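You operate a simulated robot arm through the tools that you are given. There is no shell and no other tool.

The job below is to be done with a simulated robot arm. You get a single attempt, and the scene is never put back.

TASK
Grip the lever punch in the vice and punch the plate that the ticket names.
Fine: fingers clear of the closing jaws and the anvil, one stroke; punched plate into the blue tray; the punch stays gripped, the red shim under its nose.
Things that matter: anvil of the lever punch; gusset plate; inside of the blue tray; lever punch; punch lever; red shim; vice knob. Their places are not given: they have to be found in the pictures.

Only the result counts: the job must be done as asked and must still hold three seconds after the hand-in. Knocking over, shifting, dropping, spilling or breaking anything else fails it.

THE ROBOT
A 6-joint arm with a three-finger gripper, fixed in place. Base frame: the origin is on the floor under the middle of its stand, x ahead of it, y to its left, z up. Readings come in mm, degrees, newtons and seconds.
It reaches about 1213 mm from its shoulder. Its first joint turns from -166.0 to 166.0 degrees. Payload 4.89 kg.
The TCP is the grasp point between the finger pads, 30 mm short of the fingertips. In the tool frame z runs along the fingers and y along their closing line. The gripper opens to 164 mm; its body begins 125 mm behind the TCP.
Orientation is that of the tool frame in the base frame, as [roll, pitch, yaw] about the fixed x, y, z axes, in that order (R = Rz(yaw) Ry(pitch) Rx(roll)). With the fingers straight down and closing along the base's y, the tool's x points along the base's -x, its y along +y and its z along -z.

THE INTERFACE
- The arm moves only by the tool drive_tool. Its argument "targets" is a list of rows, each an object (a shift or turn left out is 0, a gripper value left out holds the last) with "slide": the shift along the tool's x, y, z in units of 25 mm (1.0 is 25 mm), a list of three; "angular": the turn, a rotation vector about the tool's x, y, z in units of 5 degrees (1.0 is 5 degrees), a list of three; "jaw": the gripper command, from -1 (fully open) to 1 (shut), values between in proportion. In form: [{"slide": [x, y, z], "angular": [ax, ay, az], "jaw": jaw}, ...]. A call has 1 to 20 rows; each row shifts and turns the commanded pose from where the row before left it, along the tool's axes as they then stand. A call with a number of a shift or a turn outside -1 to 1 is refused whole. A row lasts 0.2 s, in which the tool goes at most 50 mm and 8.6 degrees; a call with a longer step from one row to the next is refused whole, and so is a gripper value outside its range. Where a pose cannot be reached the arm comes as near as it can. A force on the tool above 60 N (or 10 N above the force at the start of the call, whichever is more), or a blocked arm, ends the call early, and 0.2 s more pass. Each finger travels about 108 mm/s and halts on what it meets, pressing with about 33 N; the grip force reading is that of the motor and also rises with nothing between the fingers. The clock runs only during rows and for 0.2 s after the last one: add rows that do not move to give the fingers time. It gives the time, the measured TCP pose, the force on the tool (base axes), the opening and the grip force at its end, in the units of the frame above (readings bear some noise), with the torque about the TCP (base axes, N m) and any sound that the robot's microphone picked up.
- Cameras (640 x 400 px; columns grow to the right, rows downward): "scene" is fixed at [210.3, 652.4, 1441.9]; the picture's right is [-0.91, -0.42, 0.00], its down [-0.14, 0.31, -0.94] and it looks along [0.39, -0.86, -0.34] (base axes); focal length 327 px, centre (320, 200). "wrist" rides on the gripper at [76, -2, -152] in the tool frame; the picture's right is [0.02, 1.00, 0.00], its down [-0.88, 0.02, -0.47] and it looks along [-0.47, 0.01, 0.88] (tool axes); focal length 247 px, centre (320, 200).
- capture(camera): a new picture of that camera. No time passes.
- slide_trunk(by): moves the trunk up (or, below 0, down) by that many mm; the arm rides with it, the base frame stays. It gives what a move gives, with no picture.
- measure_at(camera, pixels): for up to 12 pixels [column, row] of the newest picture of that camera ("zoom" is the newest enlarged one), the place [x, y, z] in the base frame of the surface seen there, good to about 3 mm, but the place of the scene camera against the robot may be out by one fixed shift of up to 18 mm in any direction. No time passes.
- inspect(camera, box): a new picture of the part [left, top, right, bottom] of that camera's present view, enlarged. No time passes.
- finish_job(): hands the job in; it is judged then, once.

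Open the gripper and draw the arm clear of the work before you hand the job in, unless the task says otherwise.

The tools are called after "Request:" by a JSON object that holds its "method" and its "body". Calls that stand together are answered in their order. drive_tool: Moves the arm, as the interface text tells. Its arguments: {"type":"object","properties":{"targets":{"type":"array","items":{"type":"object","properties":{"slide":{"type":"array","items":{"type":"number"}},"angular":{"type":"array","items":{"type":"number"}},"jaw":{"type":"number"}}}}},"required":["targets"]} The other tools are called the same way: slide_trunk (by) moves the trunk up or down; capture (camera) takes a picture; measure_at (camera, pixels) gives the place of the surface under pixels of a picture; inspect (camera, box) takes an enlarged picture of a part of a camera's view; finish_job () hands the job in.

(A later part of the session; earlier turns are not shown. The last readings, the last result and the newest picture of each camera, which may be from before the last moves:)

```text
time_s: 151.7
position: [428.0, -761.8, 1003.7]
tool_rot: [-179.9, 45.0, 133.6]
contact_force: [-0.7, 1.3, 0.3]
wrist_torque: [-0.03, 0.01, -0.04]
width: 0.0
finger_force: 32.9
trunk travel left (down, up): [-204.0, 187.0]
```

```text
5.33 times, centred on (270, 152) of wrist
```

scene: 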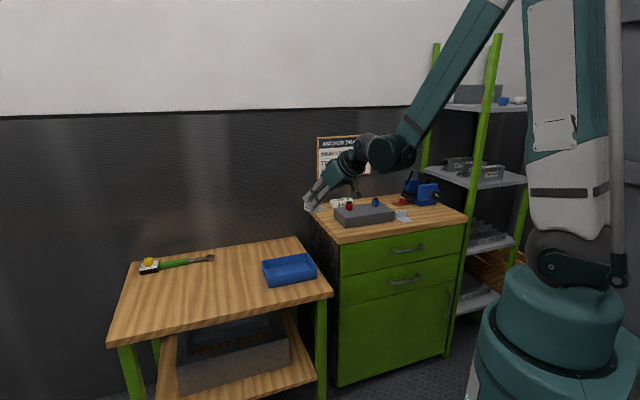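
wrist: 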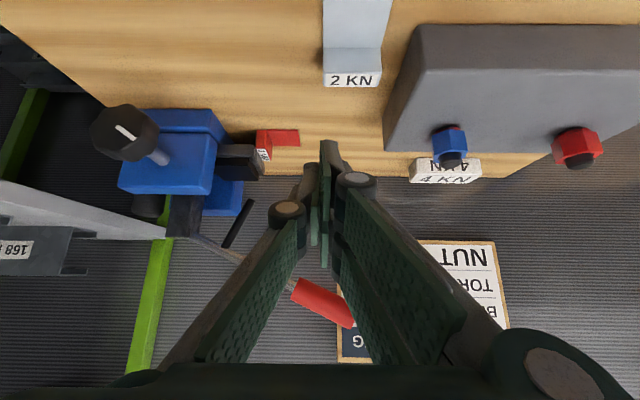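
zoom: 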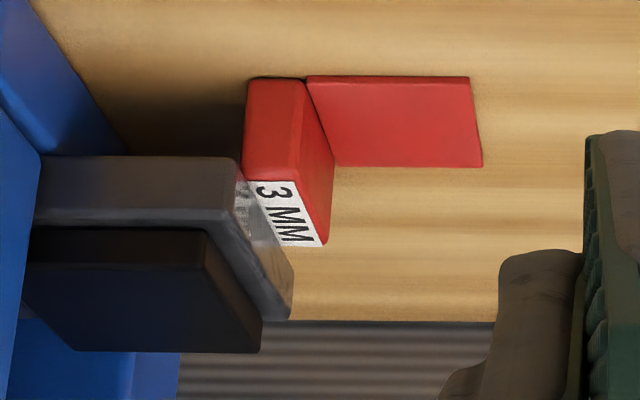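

The shim block spans u≈168.6–185 (b 211–248, top 889) and the nose end is at u≈175, so the shim is still about 6 mm under the nose. I'll slide the shim about 10 mm further under with the back of the thumb, entering low from the front beneath the lever. First I go to the start of that line.

Request:
{"method": "drive_tool", "body": {"targets": [{"slide": [-0.48, -0.49, 0.667], "jaw": 1.0}, {"slide": [-0.48, -0.49, 0.667]}, {"slide": [-0.48, -0.49, 0.667]}]}}

Request:
{"method": "capture", "body": {"camera": "wrist"}}

Request:
{"method": "inspect", "body": {"camera": "scene", "box": [370, 140, 470, 220]}}

```text
time_s: 152.5
position: [443.2, -831.2, 994.0]
tool_rot: [-179.8, 44.9, 133.7]
contact_force: [-0.7, 1.1, 1.8]
wrist_torque: [-0.05, 0.04, -0.05]
width: 0.0
finger_force: 33.0
trunk travel left (down, up): [-204.0, 187.0]
```

```text
taken
```

wrist: 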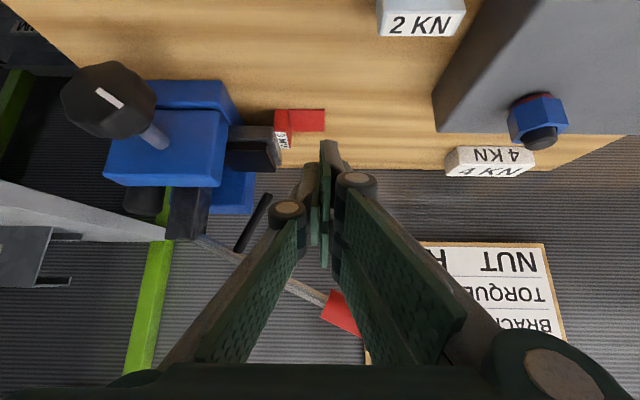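

```text
5.00 times, centred on (420, 180) of scene
```

zoom: 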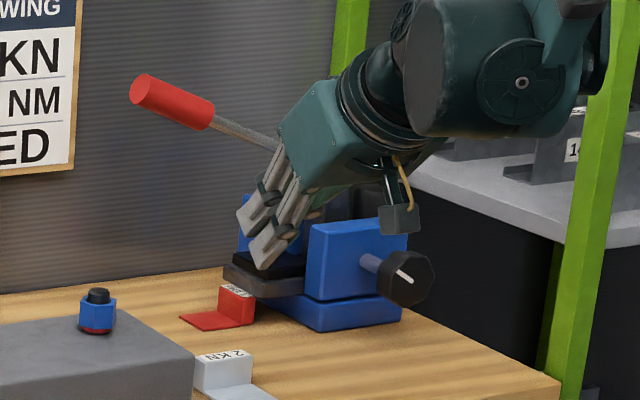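

I'm on the approach line (u≈222, clear of shim and tongue). I advance along the fingers most of the way and check the clearance.

Request:
{"method": "drive_tool", "body": {"targets": [{"slide": [0, 0, 1], "jaw": 1.0}, {"slide": [0, 0, 1]}, {"slide": [0, 0, 1]}, {"slide": [0, 0, 1]}]}}

Request:
{"method": "capture", "body": {"camera": "wrist"}}

Request:
{"method": "inspect", "body": {"camera": "scene", "box": [370, 150, 450, 220]}}

```text
time_s: 153.5
position: [492.6, -880.5, 923.5]
tool_rot: [-179.9, 44.9, 133.6]
contact_force: [-0.2, 0.2, 1.1]
wrist_torque: [-0.04, -0.02, 0.0]
width: 0.0
finger_force: 32.9
trunk travel left (down, up): [-204.0, 187.0]
```

```text
taken
```

wrist: 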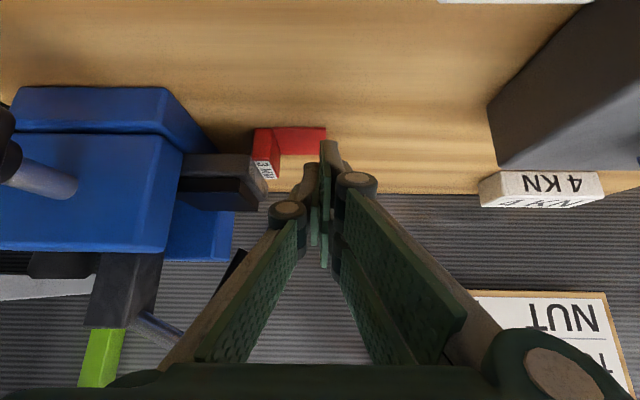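

```text
5.71 times, centred on (410, 185) of scene
```

zoom: 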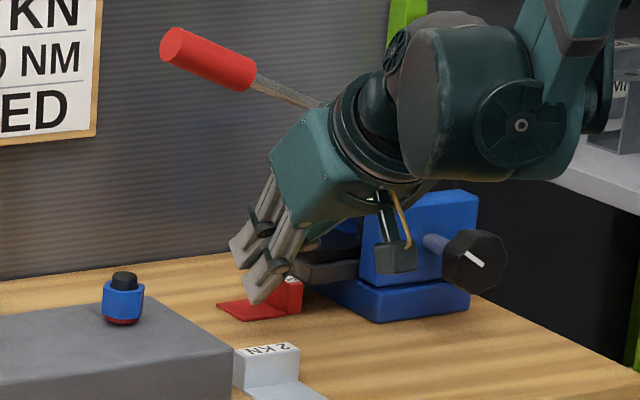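

Clear so far. I advance the last ~19 mm so the tip is just above the tongue beside the shim block.

Request:
{"method": "drive_tool", "body": {"targets": [{"slide": [0, 0, 0.4], "jaw": 1.0}, {"slide": [0, 0, 0.35]}]}}

Request:
{"method": "capture", "body": {"camera": "wrist"}}

Request:
{"method": "inspect", "body": {"camera": "wrist", "box": [220, 90, 380, 230]}}

```text
time_s: 154.1
position: [501.9, -891.5, 909.7]
tool_rot: [-179.9, 44.9, 133.6]
contact_force: [0.0, 0.1, 0.1]
wrist_torque: [-0.02, 0.03, -0.01]
width: 0.2
finger_force: 33.3
trunk travel left (down, up): [-204.0, 187.0]
```

```text
taken
```

wrist: 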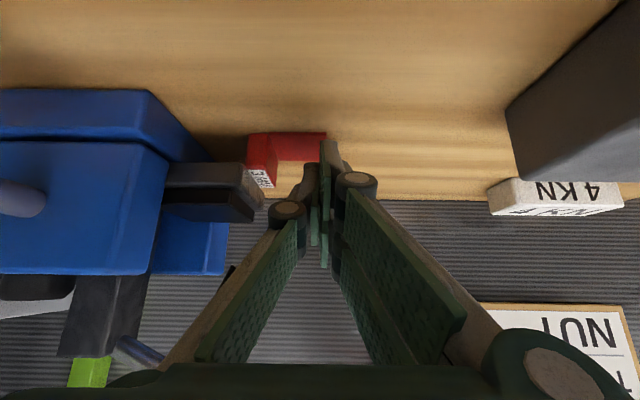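

```text
2.86 times, centred on (300, 160) of wrist
```

zoom: 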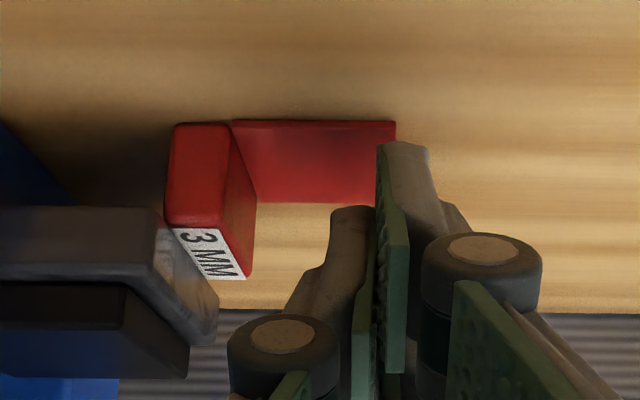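

The thumb tip is beside the shim block with about 22 mm to go. I move 18 mm toward it, then continue in small steps watching the force.

Request:
{"method": "drive_tool", "body": {"targets": [{"slide": [0, -0.36, 0], "jaw": 1.0}, {"slide": [0, -0.36, 0]}]}}

Request:
{"method": "capture", "body": {"camera": "wrist"}}

Request:
{"method": "inspect", "body": {"camera": "wrist", "box": [220, 90, 380, 230]}}

```text
time_s: 154.7
position: [488.6, -903.3, 909.4]
tool_rot: [-179.8, 44.8, 133.5]
contact_force: [-0.5, -0.3, 0.8]
wrist_torque: [0.01, 0.0, -0.09]
width: 0.0
finger_force: 33.0
trunk travel left (down, up): [-204.0, 187.0]
```

```text
taken
```

wrist: 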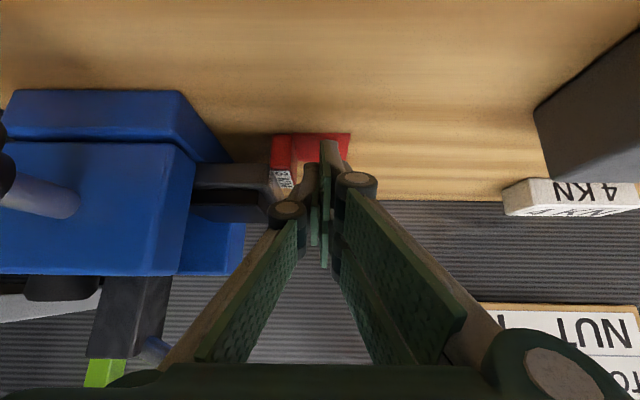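

```text
2.86 times, centred on (300, 160) of wrist
```

zoom: 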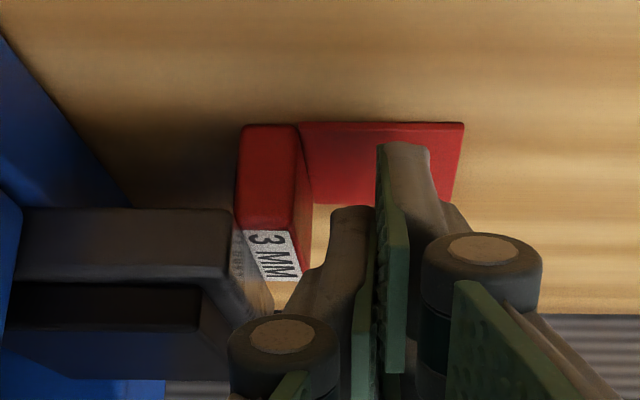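

About 5 mm remain. I approach in small steps now.

Request:
{"method": "drive_tool", "body": {"targets": [{"slide": [0, -0.12, 0], "jaw": 1.0}, {"slide": [0, -0.12, 0]}, {"slide": [0, -0.08, 0]}]}}

Request:
{"method": "inspect", "body": {"camera": "wrist", "box": [220, 90, 380, 230]}}

```text
time_s: 155.5
position: [483.0, -909.7, 909.4]
tool_rot: [-179.9, 44.9, 133.7]
contact_force: [0.4, -0.1, 0.1]
wrist_torque: [-0.02, -0.02, 0.01]
width: 0.1
finger_force: 33.4
trunk travel left (down, up): [-204.0, 187.0]
```

```text
2.86 times, centred on (300, 160) of wrist
```

zoom: 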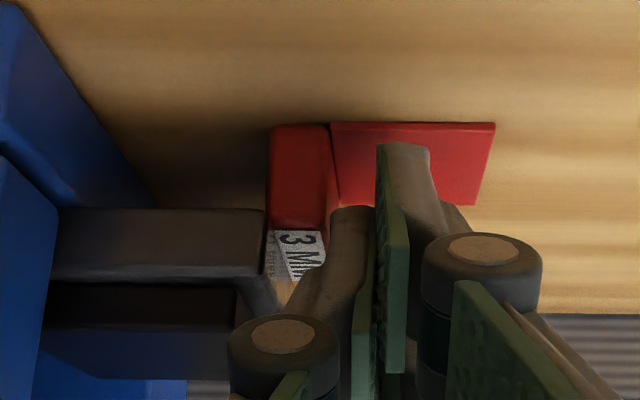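

The thumb's back is just touching the shim's side. I push gently 5 mm and check force and motion.

Request:
{"method": "drive_tool", "body": {"targets": [{"slide": [0, -0.1, 0], "jaw": 1.0}, {"slide": [0, -0.1, 0]}]}}

Request:
{"method": "inspect", "body": {"camera": "wrist", "box": [220, 90, 380, 230]}}

Request:
{"method": "inspect", "body": {"camera": "scene", "box": [375, 145, 455, 215]}}

```text
time_s: 156.1
position: [478.3, -910.9, 910.0]
tool_rot: [-179.9, 45.0, 133.6]
contact_force: [2.3, 3.3, 2.3]
wrist_torque: [0.04, -0.03, 0.02]
width: 0.0
finger_force: 32.8
trunk travel left (down, up): [-204.0, 187.0]
```

```text
2.86 times, centred on (300, 160) of wrist
```

zoom: 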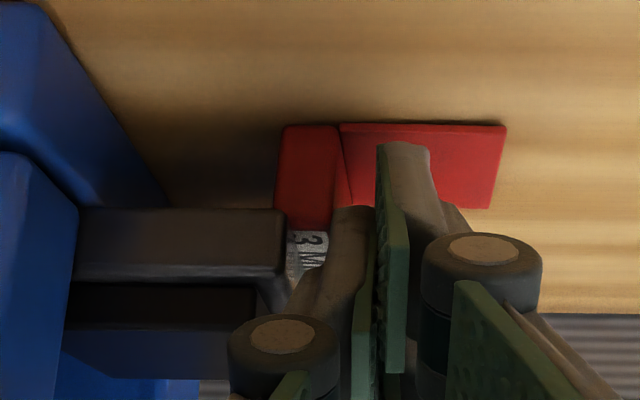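

```text
5.71 times, centred on (415, 180) of scene
```

zoom: 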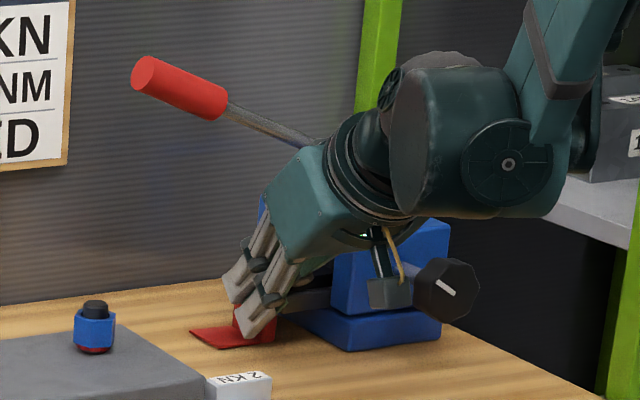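

It slides with only ~4 N, and more of the block is now under the nose (block edge x≈278 vs nose end 285). I push about 6 mm more.

Request:
{"method": "drive_tool", "body": {"targets": [{"slide": [0, -0.09, 0], "jaw": 1.0}, {"slide": [0, -0.09, 0]}, {"slide": [0, -0.08, 0]}]}}

Request:
{"method": "inspect", "body": {"camera": "wrist", "box": [220, 90, 380, 230]}}

```text
time_s: 156.9
position: [474.9, -916.9, 909.2]
tool_rot: [-179.9, 45.0, 133.7]
contact_force: [2.1, 3.5, 1.1]
wrist_torque: [0.02, 0.0, -0.04]
width: 0.1
finger_force: 32.4
trunk travel left (down, up): [-204.0, 187.0]
```

```text
2.86 times, centred on (300, 160) of wrist
```

zoom: 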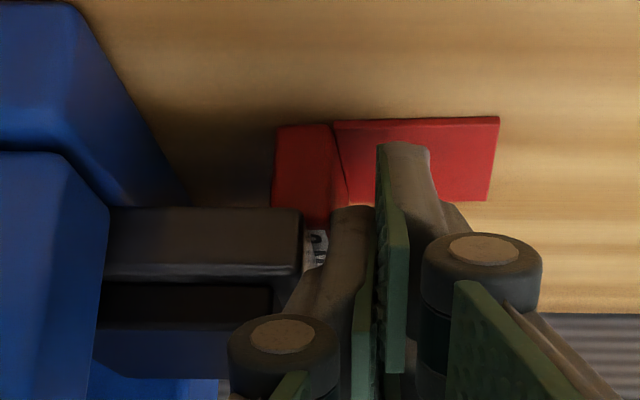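

I measure the shim's and the nose's edges now to see the remaining overhang.

Request:
{"method": "capture", "body": {"camera": "wrist"}}

Request:
{"method": "measure_at", "body": {"camera": "wrist", "pixels": [[285, 150], [302, 150], [290, 160], [301, 160], [290, 172], [285, 178], [293, 174], [280, 175], [330, 135], [340, 148], [360, 140], [275, 195]]}}

```text
taken
```

wrist: 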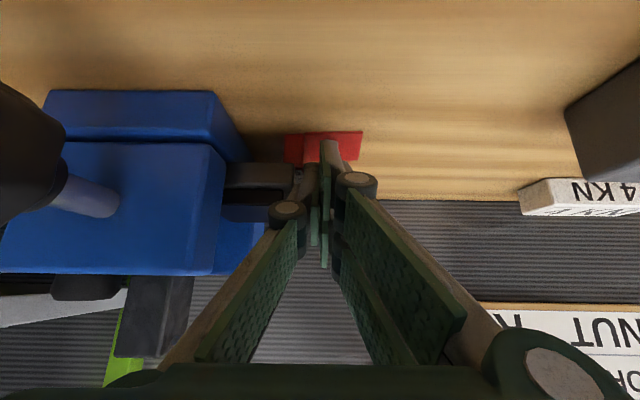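

```text
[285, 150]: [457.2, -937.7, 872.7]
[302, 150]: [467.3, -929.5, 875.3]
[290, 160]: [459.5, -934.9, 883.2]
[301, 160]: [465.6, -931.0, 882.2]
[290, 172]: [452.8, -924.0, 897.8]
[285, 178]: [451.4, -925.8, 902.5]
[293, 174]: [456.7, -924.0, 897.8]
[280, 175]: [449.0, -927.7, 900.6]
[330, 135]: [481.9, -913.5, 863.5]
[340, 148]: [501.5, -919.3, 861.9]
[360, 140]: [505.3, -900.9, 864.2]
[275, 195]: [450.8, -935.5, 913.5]
```

The shim now spans u≈158.5–174.7 with the nose end near u≈169, so roughly two thirds of it is under the nose; the thumb has begun to touch the nose end, so I stop pushing. I back the hand off sideways and withdraw along the fingers.

Request:
{"method": "drive_tool", "body": {"targets": [{"slide": [0, 0.3, 0], "jaw": 1.0}, {"slide": [0, 0.4, 0]}, {"slide": [0, 0.4, 0]}, {"slide": [0, 0, -0.8]}, {"slide": [0, 0, -1]}, {"slide": [0, 0, -1]}, {"slide": [0, 0, -1]}, {"slide": [0, 0, -1]}, {"slide": [0, 0, -1]}]}}

Request:
{"method": "capture", "body": {"camera": "wrist"}}

Request:
{"method": "inspect", "body": {"camera": "wrist", "box": [170, 80, 320, 220]}}

Request:
{"method": "inspect", "body": {"camera": "scene", "box": [375, 145, 455, 215]}}

```text
time_s: 158.9
position: [424.6, -825.4, 1011.1]
tool_rot: [-179.9, 44.9, 133.7]
contact_force: [0.1, -0.7, -0.5]
wrist_torque: [0.06, -0.04, 0.03]
width: 0.0
finger_force: 32.9
trunk travel left (down, up): [-204.0, 187.0]
```

```text
taken
```

wrist: 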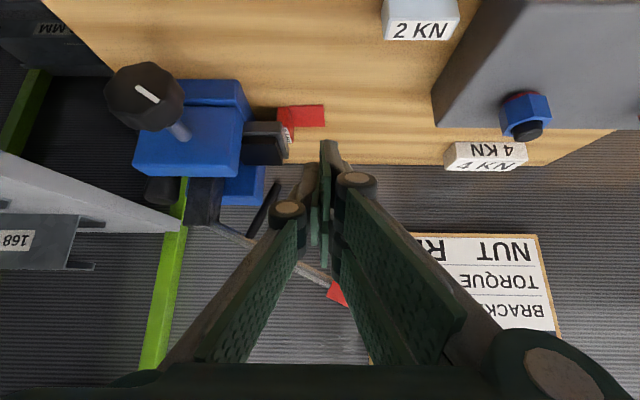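

```text
2.86 times, centred on (245, 150) of wrist
```

zoom: 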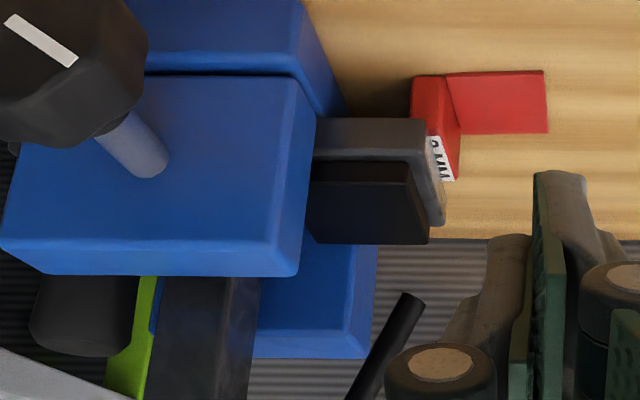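

```text
5.71 times, centred on (415, 180) of scene
```

zoom: 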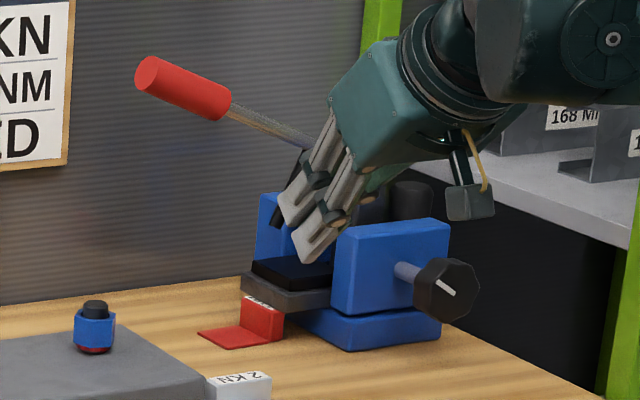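

The shim is mostly under the nose again, but the punch slid at only ~4 N, so the vice is slack after the stroke. With it slack, I'll push the punch back toward +u at its post, then tighten properly. I measure the post and rear cylinder first.

Request:
{"method": "measure_at", "body": {"camera": "wrist", "pixels": [[190, 190], [220, 190], [205, 195], [205, 215], [189, 210], [218, 212], [150, 190], [175, 190], [163, 200], [205, 180], [200, 170], [270, 145]]}}

Request:
{"method": "inspect", "body": {"camera": "wrist", "box": [130, 150, 260, 250]}}

```text
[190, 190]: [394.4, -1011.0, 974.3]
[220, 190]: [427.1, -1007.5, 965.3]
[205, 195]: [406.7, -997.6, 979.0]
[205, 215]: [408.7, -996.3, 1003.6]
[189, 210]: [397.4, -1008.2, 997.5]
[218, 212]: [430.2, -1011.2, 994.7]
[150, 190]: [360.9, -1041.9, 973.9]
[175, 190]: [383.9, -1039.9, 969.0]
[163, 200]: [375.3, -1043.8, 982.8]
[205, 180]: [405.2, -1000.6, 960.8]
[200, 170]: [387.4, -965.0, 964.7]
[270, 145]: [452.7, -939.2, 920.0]
```

```text
4.00 times, centred on (195, 200) of wrist
```

zoom: 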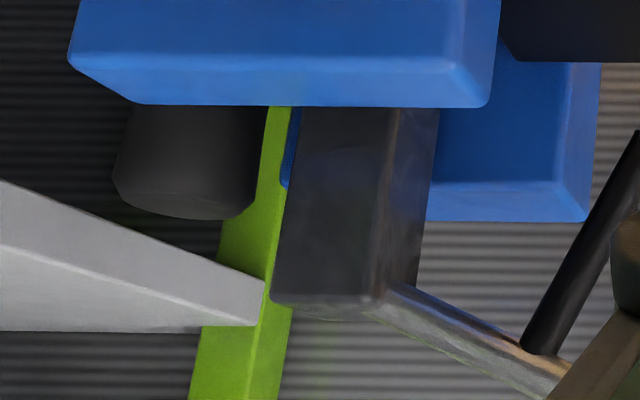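

The post is at u≈59–86, b≈221–247, top z≈1013; the rear cylinder (u 12–40) tops out at z≈983. I'll grip the post from above with the hand turned 90° (clear of the rack), so first I raise and stand the tool vertical.

Request:
{"method": "drive_tool", "body": {"targets": [{"slide": [-0.85, 0, -0.85], "jaw": 1.0}, {"slide": [-0.85, 0, -0.85]}, {"slide": [-0.85, 0, -0.85]}, {"slide": [-0.85, 0, -0.85]}, {"slide": [-0.85, 0, -0.85]}, {"angular": [0, 1, 0]}, {"angular": [0, 1, 0]}, {"angular": [0, 1, 0]}, {"angular": [0, 1, 0]}, {"angular": [0, 1, 0]}, {"angular": [0, 1, 0]}, {"angular": [0, 1, 0]}, {"angular": [0, 1, 0]}, {"angular": [0, 1, 0]}]}}

Request:
{"method": "drive_tool", "body": {"targets": [{"angular": [0, 0, 1], "jaw": 0.46}, {"angular": [0, 0, 1]}, {"angular": [0, 0, 1]}, {"angular": [0, 0, 1]}, {"angular": [0, 0, 1]}, {"angular": [0, 0, 1]}, {"angular": [0, 0, 1]}, {"angular": [0, 0, 1]}, {"angular": [0, 0, 1]}, {"angular": [0, 0, 1]}, {"angular": [0, 0, 1]}, {"angular": [0, 0, 1]}, {"angular": [0, 0, 1]}, {"angular": [0, 0, 1]}, {"angular": [0, 0, 1]}, {"angular": [0, 0, 1]}, {"angular": [0, 0, 1]}, {"angular": [0, 0, 1]}]}}

Request:
{"method": "capture", "body": {"camera": "wrist"}}

```text
time_s: 161.9
position: [423.3, -822.6, 1162.4]
tool_rot: [-179.9, -0.3, 133.6]
contact_force: [-1.6, 0.1, 0.8]
wrist_torque: [-0.14, -0.08, 0.04]
width: 0.1
finger_force: 32.8
trunk travel left (down, up): [-204.0, 187.0]
```

```text
time_s: 165.7
position: [423.7, -824.4, 1162.9]
tool_rot: [-180.0, 0.1, 43.4]
contact_force: [-0.8, -0.3, -1.2]
wrist_torque: [-0.03, -0.03, -0.02]
width: 44.3
finger_force: 0.1
trunk travel left (down, up): [-204.0, 187.0]
```

```text
taken
```

wrist: 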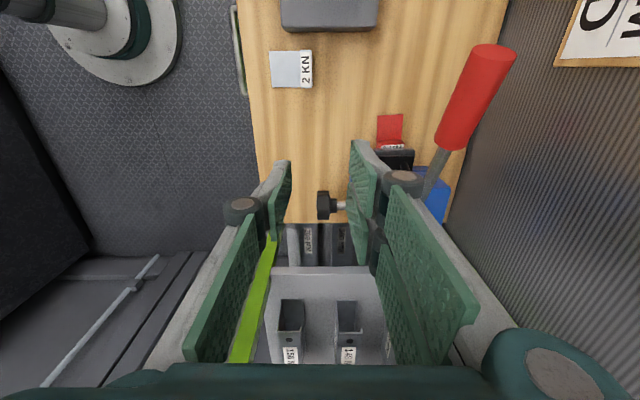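

Hand vertical at yaw 43.4, opened to 44 mm. I move above the post (u≈73, b≈234) at z≈1163.

Request:
{"method": "drive_tool", "body": {"targets": [{"slide": [-0.933, 0.853, 0], "jaw": 0.46}, {"slide": [-0.933, 0.853, 0]}, {"slide": [-0.933, 0.853, 0]}, {"slide": [-0.933, 0.853, 0]}, {"slide": [-0.933, 0.853, 0]}, {"slide": [-0.933, 0.853, 0]}]}}

Request:
{"method": "capture", "body": {"camera": "wrist"}}

Request:
{"method": "capture", "body": {"camera": "scene"}}

```text
time_s: 167.1
position: [410.7, -1013.0, 1162.1]
tool_rot: [-179.9, 0.1, 43.6]
contact_force: [0.9, 0.6, 0.5]
wrist_torque: [-0.14, 0.01, -0.01]
width: 44.2
finger_force: 0.1
trunk travel left (down, up): [-204.0, 187.0]
```

```text
taken
```

wrist: 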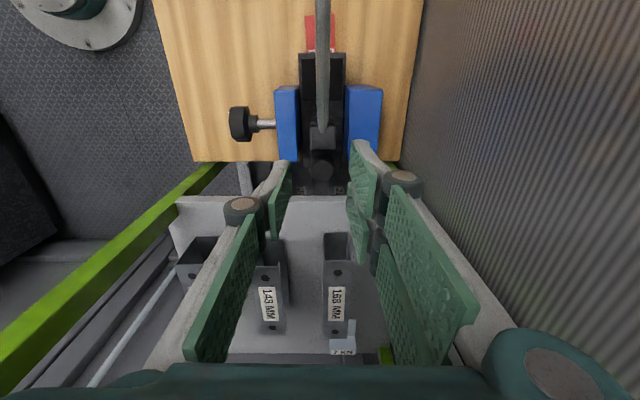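

```text
taken
```

scene: 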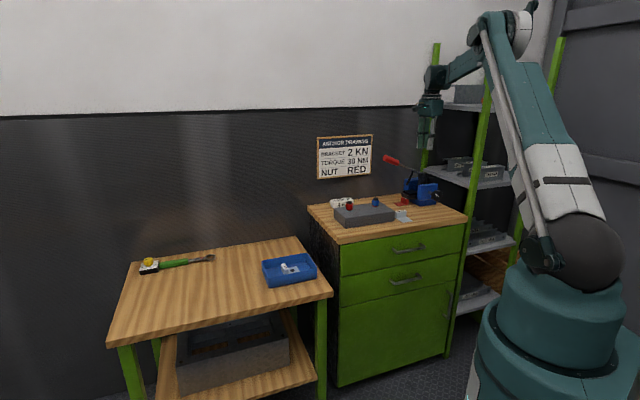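

Reached, right above the post. The post top shows at (322,135) and the cylinder at (320,170), between the jaws at (288,120) and (365,120). I enlarge and measure.

Request:
{"method": "inspect", "body": {"camera": "wrist", "box": [260, 40, 390, 200]}}

Request:
{"method": "measure_at", "body": {"camera": "wrist", "pixels": [[322, 140], [312, 140], [333, 140], [322, 150], [322, 130], [299, 120], [347, 120], [285, 120], [365, 120], [302, 75], [344, 75], [320, 52]]}}

```text
2.50 times, centred on (325, 120) of wrist
```

zoom: 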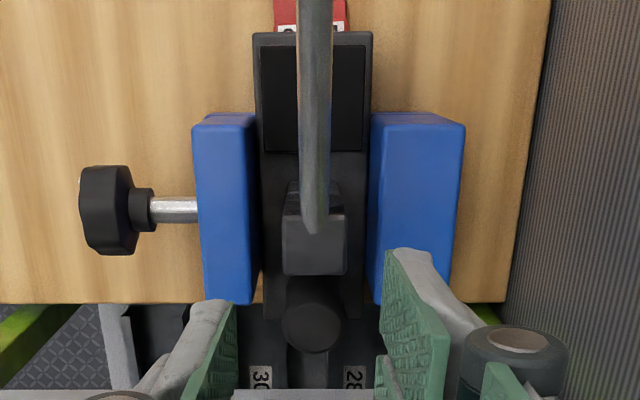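

```text
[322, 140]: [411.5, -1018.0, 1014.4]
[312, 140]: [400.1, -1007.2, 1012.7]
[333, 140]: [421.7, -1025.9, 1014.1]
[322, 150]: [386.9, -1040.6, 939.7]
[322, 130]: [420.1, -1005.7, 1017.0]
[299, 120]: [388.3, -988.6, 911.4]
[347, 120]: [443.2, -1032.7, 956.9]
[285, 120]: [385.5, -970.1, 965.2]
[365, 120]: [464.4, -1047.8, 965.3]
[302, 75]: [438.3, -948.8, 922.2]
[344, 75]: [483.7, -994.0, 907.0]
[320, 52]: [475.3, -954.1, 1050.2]
```

The top view shows the post at u≈60–87, b≈222–254 and the base snug between the jaws (zoom x≈258–370). I centre on b≈238, open to 52 mm and descend to just above the post's shoulders.

Request:
{"method": "drive_tool", "body": {"targets": [{"slide": [0, 0.14, 0.5], "jaw": 0.36}, {"slide": [0, 0, 1]}, {"slide": [0, 0, 1]}, {"slide": [0, 0, 1]}, {"slide": [0, 0, 1]}]}}

Request:
{"method": "capture", "body": {"camera": "wrist"}}

Request:
{"method": "inspect", "body": {"camera": "scene", "box": [375, 130, 475, 215]}}

```text
time_s: 168.3
position: [412.8, -1016.4, 1048.1]
tool_rot: [-179.9, 0.1, 43.6]
contact_force: [-0.3, 0.4, 0.1]
wrist_torque: [-0.12, -0.04, 0.06]
width: 52.5
finger_force: 0.0
trunk travel left (down, up): [-204.0, 187.0]
```

```text
taken
```

wrist: 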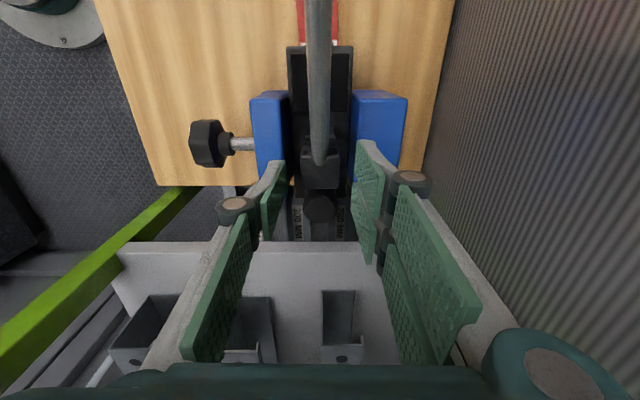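

```text
4.71 times, centred on (425, 172) of scene
```

zoom: 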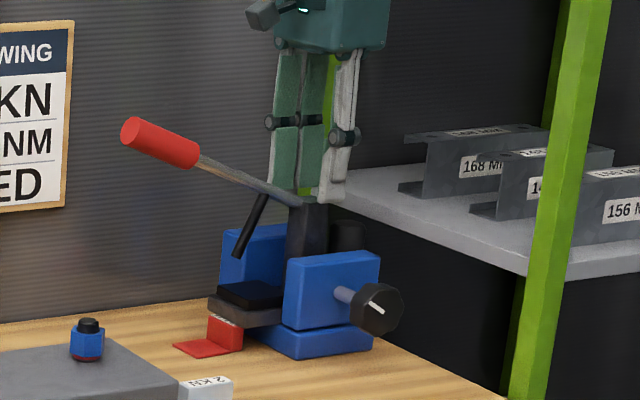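

The post is centred between the fingers. I descend to z≈1003 (tips ~8 mm above the jaw tops) and close on it.

Request:
{"method": "drive_tool", "body": {"targets": [{"slide": [0, 0, 0.9], "jaw": 0.36}, {"slide": [0, 0, 0.9]}, {"jaw": 1.0}, {"jaw": 1.0}, {"jaw": 1.0}]}}

Request:
{"method": "capture", "body": {"camera": "wrist"}}

Request:
{"method": "inspect", "body": {"camera": "scene", "box": [375, 145, 455, 215]}}

```text
time_s: 169.5
position: [413.1, -1016.1, 1002.3]
tool_rot: [-179.9, 0.0, 43.6]
contact_force: [-2.3, 5.4, -0.7]
wrist_torque: [0.24, 0.21, 0.76]
width: 32.0
finger_force: 32.6
trunk travel left (down, up): [-204.0, 187.0]
```

```text
taken
```

wrist: 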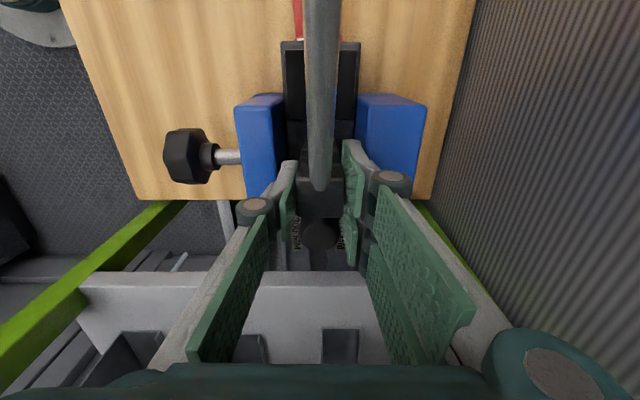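

```text
5.71 times, centred on (415, 180) of scene
```

zoom: 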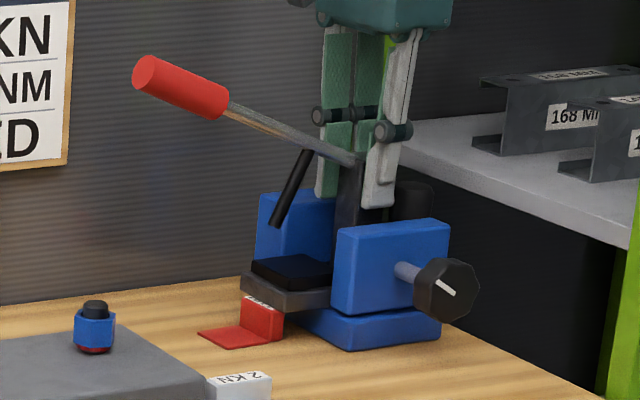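

The post is gripped (32 mm). I lift about 2 mm and read the load.

Request:
{"method": "drive_tool", "body": {"targets": [{"slide": [0, 0, -0.04], "jaw": 1.0}, {"slide": [0, 0, -0.04]}, {"jaw": 1.0}]}}

Request:
{"method": "inspect", "body": {"camera": "scene", "box": [375, 145, 455, 215]}}

```text
time_s: 170.3
position: [412.1, -1015.2, 1004.8]
tool_rot: [-179.9, -0.1, 43.6]
contact_force: [-0.6, -1.4, -13.0]
wrist_torque: [-0.42, 0.16, 0.6]
width: 31.8
finger_force: 33.6
trunk travel left (down, up): [-204.0, 187.0]
```

```text
5.71 times, centred on (415, 180) of scene
```

zoom: 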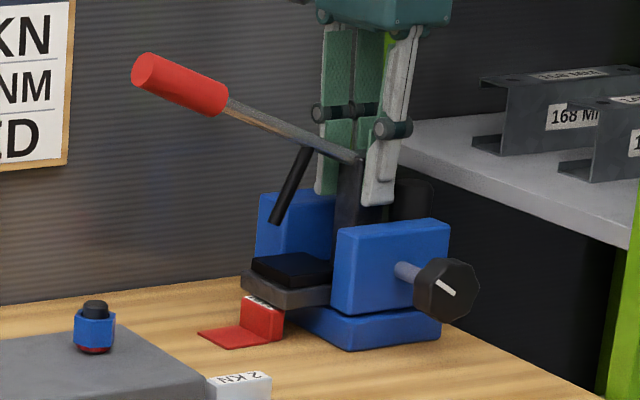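

The punch hangs free (about 13 N) and level. I shift it 12 mm toward +u so that its nose fully covers the shim again.

Request:
{"method": "drive_tool", "body": {"targets": [{"slide": [0.12, 0, 0], "jaw": 1.0}, {"slide": [0.12, 0, 0]}, {"slide": [0.12, 0, 0]}, {"slide": [0.12, 0, 0]}, {"jaw": 1.0}]}}

Request:
{"method": "inspect", "body": {"camera": "scene", "box": [375, 145, 455, 215]}}

Request:
{"method": "capture", "body": {"camera": "wrist"}}

```text
time_s: 171.5
position: [421.1, -1008.5, 1005.6]
tool_rot: [-179.8, 0.0, 43.7]
contact_force: [-9.8, -2.2, -1.0]
wrist_torque: [-0.1, 0.53, 0.56]
width: 31.9
finger_force: 32.9
trunk travel left (down, up): [-204.0, 187.0]
```

```text
5.71 times, centred on (415, 180) of scene
```

zoom: 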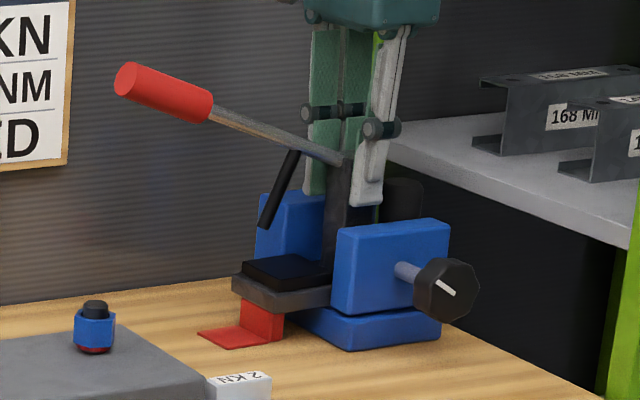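

```text
taken
```

wrist: 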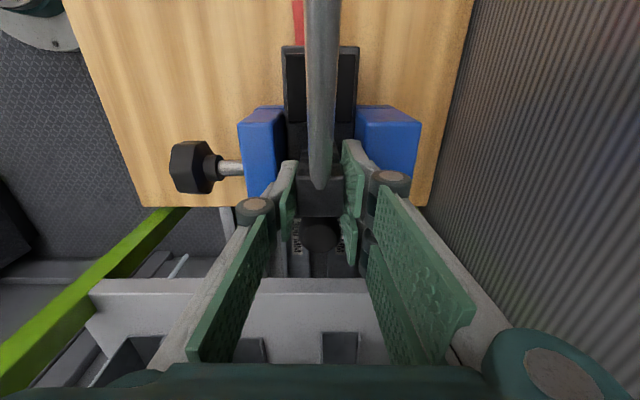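

The nose again covers the whole shim (its top label is hidden). I lower the 2 mm I lifted, then open the fingers gently.

Request:
{"method": "drive_tool", "body": {"targets": [{"slide": [0, 0, 0.04], "jaw": 1.0}, {"slide": [0, 0, 0.04]}, {"jaw": 1.0}]}}

Request:
{"method": "inspect", "body": {"camera": "scene", "box": [375, 145, 455, 215]}}

```text
time_s: 172.3
position: [421.5, -1006.9, 1003.8]
tool_rot: [-179.9, 0.0, 43.6]
contact_force: [-7.8, -2.1, 15.4]
wrist_torque: [0.59, -0.32, 0.73]
width: 31.8
finger_force: 32.8
trunk travel left (down, up): [-204.0, 187.0]
```

```text
5.71 times, centred on (415, 180) of scene
```

zoom: 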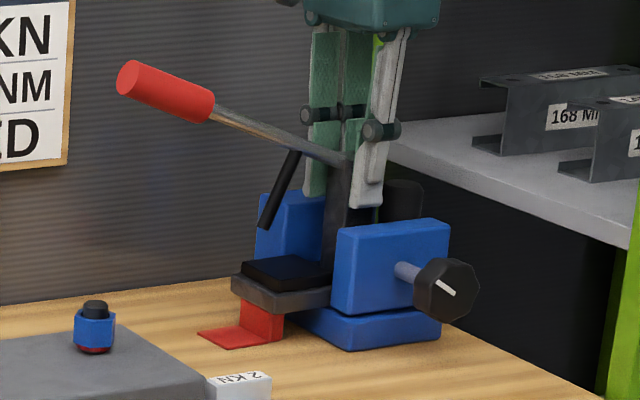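

The punch is seated on bed and shim (15 N down). I open gently and rise straight up.

Request:
{"method": "drive_tool", "body": {"targets": [{"slide": [0, 0, -0.02], "jaw": 0.6}, {"jaw": 0.54}, {"jaw": 0.46}, {"jaw": 0.36}, {"slide": [0, 0, -0.8]}, {"slide": [0, 0, -1]}, {"slide": [0, 0, -1]}, {"slide": [0, 0, -1]}, {"slide": [0, 0, -1]}, {"slide": [0, 0, -1]}, {"slide": [0, 0, -1]}]}}

Request:
{"method": "capture", "body": {"camera": "wrist"}}

Request:
{"method": "inspect", "body": {"camera": "wrist", "box": [260, 30, 390, 200]}}

Request:
{"method": "inspect", "body": {"camera": "scene", "box": [375, 145, 455, 215]}}

```text
time_s: 174.7
position: [421.9, -1007.9, 1174.2]
tool_rot: [-179.9, 0.0, 43.6]
contact_force: [-0.9, -0.6, -0.1]
wrist_torque: [0.08, 0.03, -0.02]
width: 52.6
finger_force: 0.1
trunk travel left (down, up): [-204.0, 187.0]
```

```text
taken
```

wrist: 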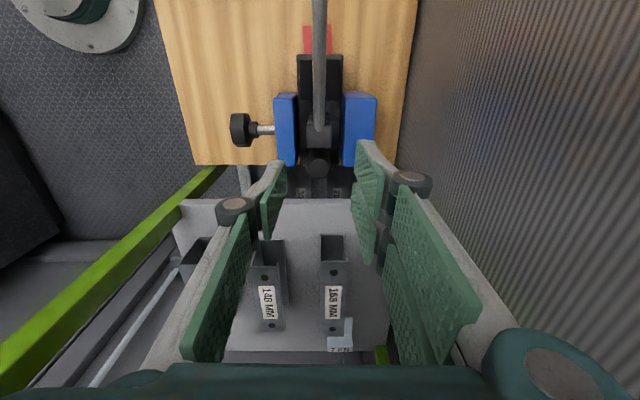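

```text
2.35 times, centred on (325, 115) of wrist
```

zoom: 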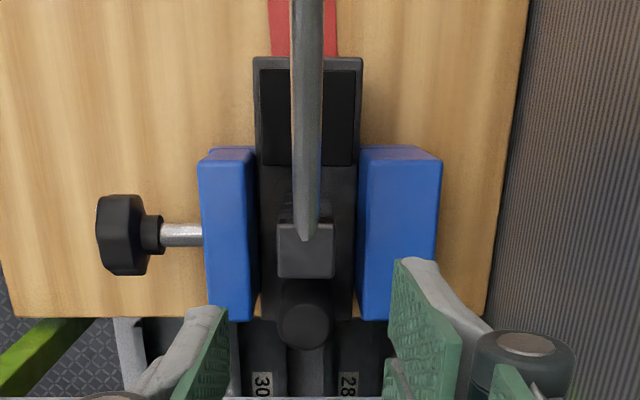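

```text
5.71 times, centred on (415, 180) of scene
```

zoom: 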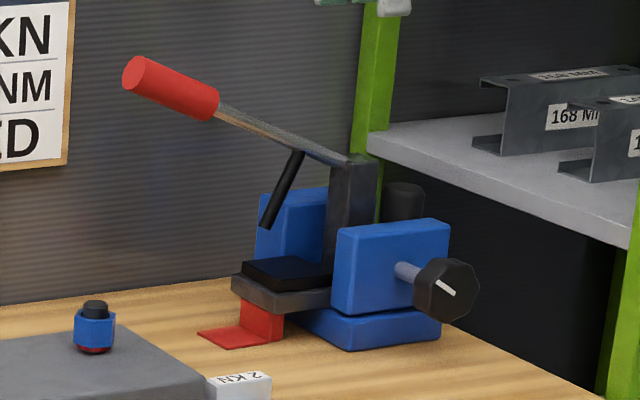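

The punch stands level on its shim, squarely between the jaws. Now I go round to the knob once more to tighten: back out the way I came, turn, and come down in front.

Request:
{"method": "drive_tool", "body": {"targets": [{"slide": [0.933, -0.853, 0], "jaw": 0.0}, {"slide": [0.933, -0.853, 0]}, {"slide": [0.933, -0.853, 0]}, {"slide": [0.933, -0.853, 0]}, {"slide": [0.933, -0.853, 0]}, {"slide": [0.933, -0.853, 0]}, {"angular": [0, 0, -1]}, {"angular": [0, 0, -1]}, {"angular": [0, 0, -1]}, {"angular": [0, 0, -1]}, {"angular": [0, 0, -1]}, {"angular": [0, 0, -1]}, {"angular": [0, 0, -1]}, {"angular": [0, 0, -1]}, {"angular": [0, 0, -1]}, {"angular": [0, 0, -1]}, {"angular": [0, 0, -1]}, {"angular": [0, 0, -1]}, {"angular": [0, 0, -1]}, {"angular": [0, 0, -1]}]}}

Request:
{"method": "drive_tool", "body": {"targets": [{"angular": [0, 0, -1], "jaw": 0.0}, {"angular": [0, 0, -1]}, {"angular": [0, 0, -1]}, {"angular": [0, 0, -1]}, {"slide": [0.848, -0.784, 0.592]}, {"slide": [0.848, -0.784, 0.592]}, {"slide": [0.848, -0.784, 0.592]}, {"slide": [0.848, -0.784, 0.592]}, {"slide": [0.848, -0.784, 0.592]}]}}

Request:
{"method": "drive_tool", "body": {"targets": [{"angular": [0, -1, 0], "jaw": 0.0}, {"angular": [0, -1, 0]}, {"angular": [0, -1, 0]}, {"angular": [0, -1, 0]}, {"angular": [0, -1, 0]}, {"angular": [0, -1, 0]}, {"angular": [0, -1, 0]}, {"angular": [0, -1, 0]}, {"angular": [0, -1, 0]}, {"angular": [0, -1, 0]}, {"angular": [0, -1, 0]}, {"angular": [0, -1, 0]}, {"angular": [0, -1, 0]}, {"angular": [0, -1, 0]}, {"angular": [0, -1, 0]}, {"angular": [0, -1, 0]}, {"angular": [0, -1, 0]}, {"angular": [0, -1, 0]}]}}

```text
time_s: 178.9
position: [436.2, -819.0, 1174.8]
tool_rot: [-179.9, -0.1, 113.7]
contact_force: [1.2, 0.4, 0.4]
wrist_torque: [0.0, 0.01, 0.0]
width: 82.2
finger_force: 0.2
trunk travel left (down, up): [-204.0, 187.0]
```

```text
time_s: 180.9
position: [291.4, -808.6, 1101.7]
tool_rot: [-179.9, 0.0, 133.5]
contact_force: [0.9, -0.8, -0.7]
wrist_torque: [-0.01, 0.1, -0.02]
width: 82.2
finger_force: 0.1
trunk travel left (down, up): [-204.0, 187.0]
```

```text
time_s: 184.7
position: [290.0, -809.0, 1101.2]
tool_rot: [-128.2, 89.9, -174.7]
contact_force: [0.4, 0.6, 0.8]
wrist_torque: [0.03, 0.04, -0.09]
width: 81.9
finger_force: 0.0
trunk travel left (down, up): [-204.0, 187.0]
```

Level again at (290,−809,1101). I lower the trunk 169 mm to the knob's height and measure the knob.

Request:
{"method": "slide_trunk", "body": {"by": -169}}

Request:
{"method": "capture", "body": {"camera": "wrist"}}

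Request:
{"method": "inspect", "body": {"camera": "wrist", "box": [215, 80, 335, 190]}}

```text
time_s: 186.6
position: [291.4, -808.5, 933.6]
tool_rot: [-160.4, 89.9, 153.2]
contact_force: [-0.8, -0.4, -0.3]
wrist_torque: [0.0, -0.02, 0.03]
width: 81.8
finger_force: 0.0
trunk travel left (down, up): [-34.0, 356.0]
```

```text
taken
```

wrist: 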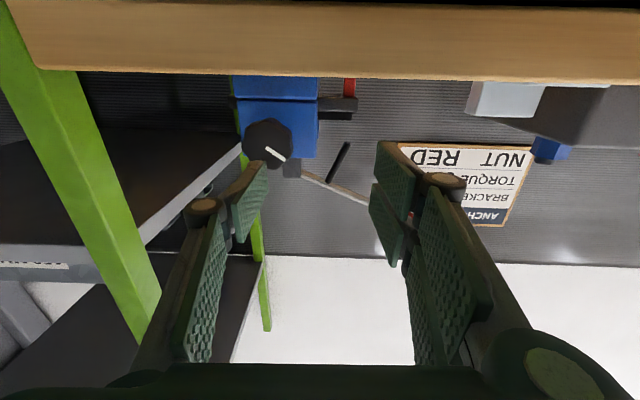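

```text
3.64 times, centred on (275, 135) of wrist
```

zoom: 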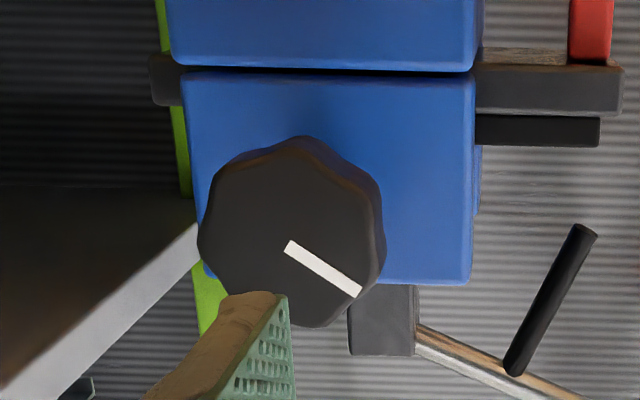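

The shim block sits fully under the nose here (block edge at 612, nose end at 622). The mark reads −33.5°, i.e. the knob backed off about 7° from its tight position (about −41°). I line up with the knob and roll −29° to seat the fingers on its flats.

Request:
{"method": "drive_tool", "body": {"targets": [{"slide": [0.027, -0.733, 0.747], "jaw": 0.0}, {"slide": [0.027, -0.733, 0.747]}, {"slide": [0.027, -0.733, 0.747]}, {"angular": [0, 0, -0.967]}, {"angular": [0, 0, -0.967]}, {"angular": [0, 0, -0.967]}, {"angular": [0, 0, -0.967]}, {"angular": [0, 0, -0.967]}, {"angular": [0, 0, -0.967]}]}}

Request:
{"method": "capture", "body": {"camera": "wrist"}}

Request:
{"method": "inspect", "body": {"camera": "wrist", "box": [270, 100, 370, 220]}}

```text
time_s: 188.6
position: [290.4, -887.4, 930.4]
tool_rot: [-90.3, 60.9, -136.6]
contact_force: [-0.3, 0.1, 0.0]
wrist_torque: [-0.03, -0.01, 0.0]
width: 81.8
finger_force: 0.1
trunk travel left (down, up): [-34.0, 356.0]
```

```text
taken
```

wrist: 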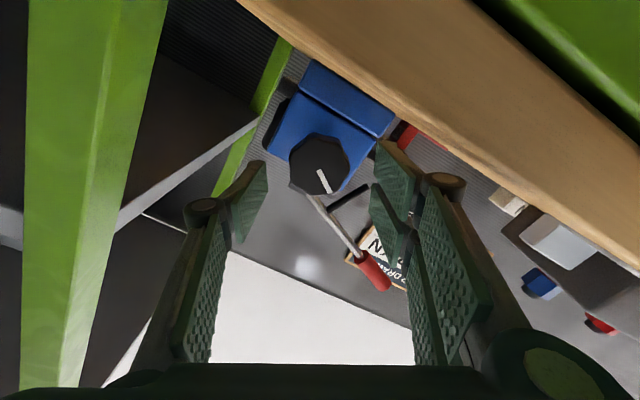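

```text
3.33 times, centred on (320, 160) of wrist
```

zoom: 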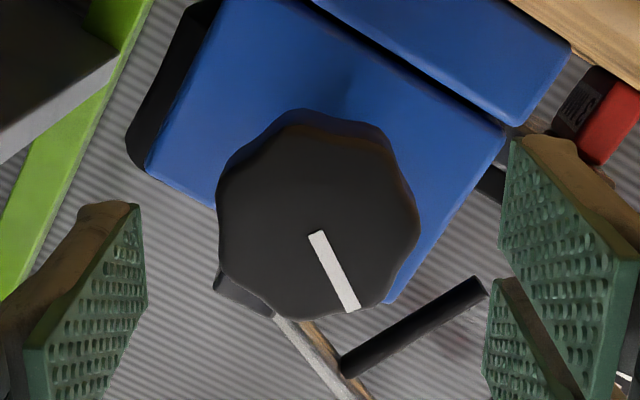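

Aligned with the knob. I advance 56 mm and close on it.

Request:
{"method": "drive_tool", "body": {"targets": [{"slide": [0, 0, 0.75], "jaw": 0.0}, {"slide": [0, 0, 0.75]}, {"slide": [0, 0, 0.75]}, {"jaw": 1.0}, {"jaw": 1.0}, {"jaw": 1.0}, {"jaw": 1.0}]}}

Request:
{"method": "inspect", "body": {"camera": "wrist", "box": [270, 130, 370, 250]}}

```text
time_s: 190.2
position: [328.0, -929.1, 929.8]
tool_rot: [-90.2, 61.0, -136.8]
contact_force: [-5.0, -20.2, 17.5]
wrist_torque: [0.07, 0.19, 0.2]
width: 50.7
finger_force: 45.3
trunk travel left (down, up): [-34.0, 356.0]
```

```text
3.33 times, centred on (320, 190) of wrist
```

zoom: 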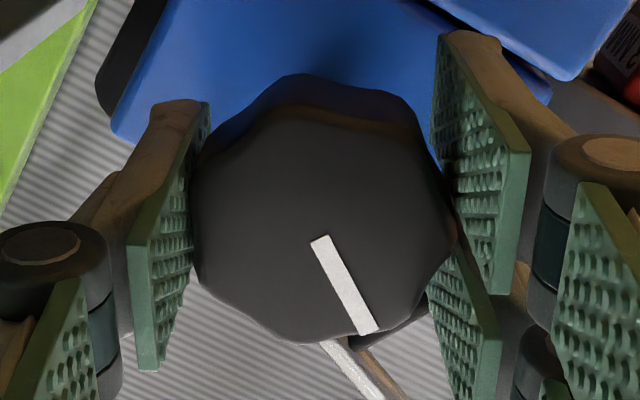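

Gripped. I turn clockwise 7.5° in small steps and read the torque.

Request:
{"method": "drive_tool", "body": {"targets": [{"slide": [-0.02, -0.015, 0.011], "angular": [0, 0, 0.5], "jaw": 1.0}, {"slide": [0, 0, 0.011], "angular": [0, 0, 0.5]}, {"slide": [0, 0, 0.011], "angular": [0, 0, 0.5]}, {"jaw": 1.0}]}}

```text
time_s: 191.2
position: [327.9, -929.0, 927.9]
tool_rot: [-90.3, 68.5, -136.8]
contact_force: [-17.6, -10.1, 5.3]
wrist_torque: [0.15, 0.06, 0.24]
width: 50.8
finger_force: 45.6
trunk travel left (down, up): [-34.0, 356.0]
```

No clamping torque yet (≈0). I turn another 5°, easing the sideways load (−20 N along u).

Request:
{"method": "drive_tool", "body": {"targets": [{"slide": [0, -0.03, 0.011], "angular": [0, 0, 0.5], "jaw": 1.0}, {"slide": [0, 0, 0.011], "angular": [0, 0, 0.5]}, {"jaw": 1.0}]}}

Request:
{"method": "inspect", "body": {"camera": "wrist", "box": [270, 130, 370, 250]}}

```text
time_s: 192.0
position: [329.0, -929.9, 930.6]
tool_rot: [-90.4, 73.5, -136.8]
contact_force: [-19.8, 7.6, -0.8]
wrist_torque: [-0.24, 0.62, 0.34]
width: 50.6
finger_force: 44.7
trunk travel left (down, up): [-34.0, 356.0]
```

```text
3.33 times, centred on (320, 190) of wrist
```

zoom: 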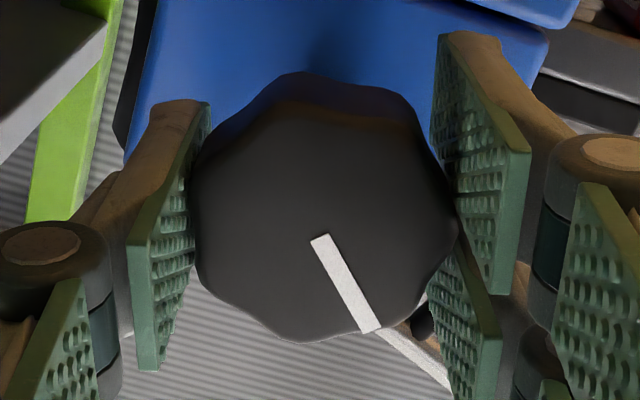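

The clamp has engaged: −0.62 N·m. I tighten 2.5° more to seat it firmly.

Request:
{"method": "drive_tool", "body": {"targets": [{"slide": [0, 0, -0.01], "angular": [0, 0, 0.5], "jaw": 1.0}, {"jaw": 1.0}]}}

Request:
{"method": "inspect", "body": {"camera": "wrist", "box": [270, 130, 370, 250]}}

Request:
{"method": "inspect", "body": {"camera": "scene", "box": [375, 145, 455, 215]}}

```text
time_s: 192.6
position: [329.2, -929.2, 931.3]
tool_rot: [-90.4, 76.0, -136.9]
contact_force: [-14.1, 6.5, -1.7]
wrist_torque: [-0.36, 0.83, 0.43]
width: 50.4
finger_force: 44.9
trunk travel left (down, up): [-34.0, 356.0]
```

```text
3.33 times, centred on (320, 190) of wrist
```

zoom: 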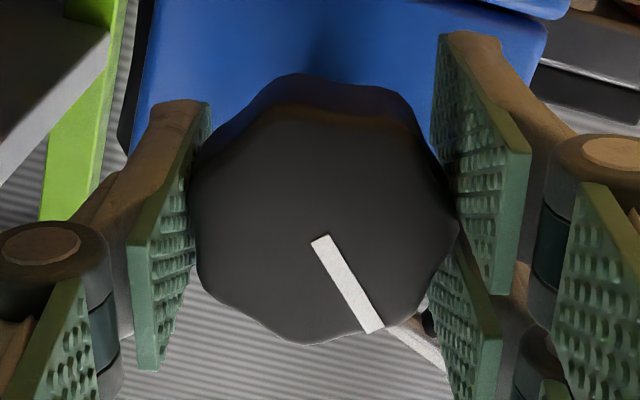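

```text
5.71 times, centred on (415, 180) of scene
```

zoom: 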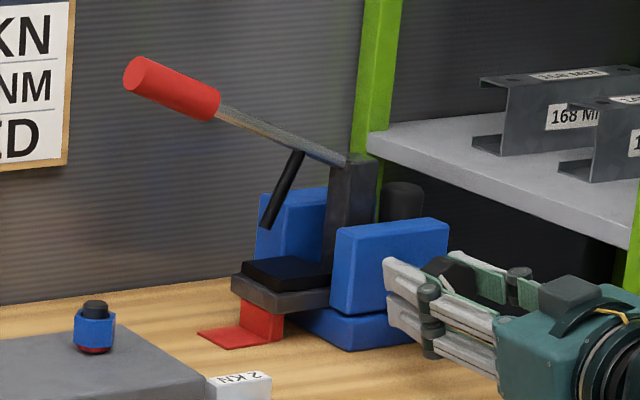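

Torque −0.85 N·m, punch level and shim in place. Now I unwind about 2° so the release won't snap back, and read the loads.

Request:
{"method": "drive_tool", "body": {"targets": [{"angular": [0, 0, -0.38], "jaw": 1.0}, {"jaw": 1.0}]}}

```text
time_s: 193.2
position: [329.1, -929.9, 930.4]
tool_rot: [-90.5, 74.1, -136.9]
contact_force: [-16.2, 13.7, -10.3]
wrist_torque: [-0.1, 0.15, 0.68]
width: 50.9
finger_force: 44.8
trunk travel left (down, up): [-34.0, 356.0]
```

Torque is down to about −0.18; there's a −21 N axial and −10 N vertical load. I null those with a small shift.

Request:
{"method": "drive_tool", "body": {"targets": [{"slide": [0.015, 0.004, -0.022], "angular": [0, 0, 0.06], "jaw": 1.0}, {"jaw": 1.0}]}}

```text
time_s: 193.8
position: [329.5, -929.3, 930.4]
tool_rot: [-90.3, 74.4, -136.8]
contact_force: [-6.4, 0.1, 2.3]
wrist_torque: [-0.01, 0.51, 0.47]
width: 50.7
finger_force: 44.6
trunk travel left (down, up): [-34.0, 356.0]
```

Loads are nearly zero and the torque is −0.38 N·m; I ease back a quarter degree.

Request:
{"method": "drive_tool", "body": {"targets": [{"angular": [0, 0, -0.05], "jaw": 1.0}, {"jaw": 1.0}]}}

```text
time_s: 194.4
position: [328.0, -929.1, 930.7]
tool_rot: [-90.5, 74.2, -137.0]
contact_force: [-1.8, -7.0, 6.2]
wrist_torque: [-0.19, 0.1, 0.51]
width: 50.5
finger_force: 44.8
trunk travel left (down, up): [-34.0, 356.0]
```

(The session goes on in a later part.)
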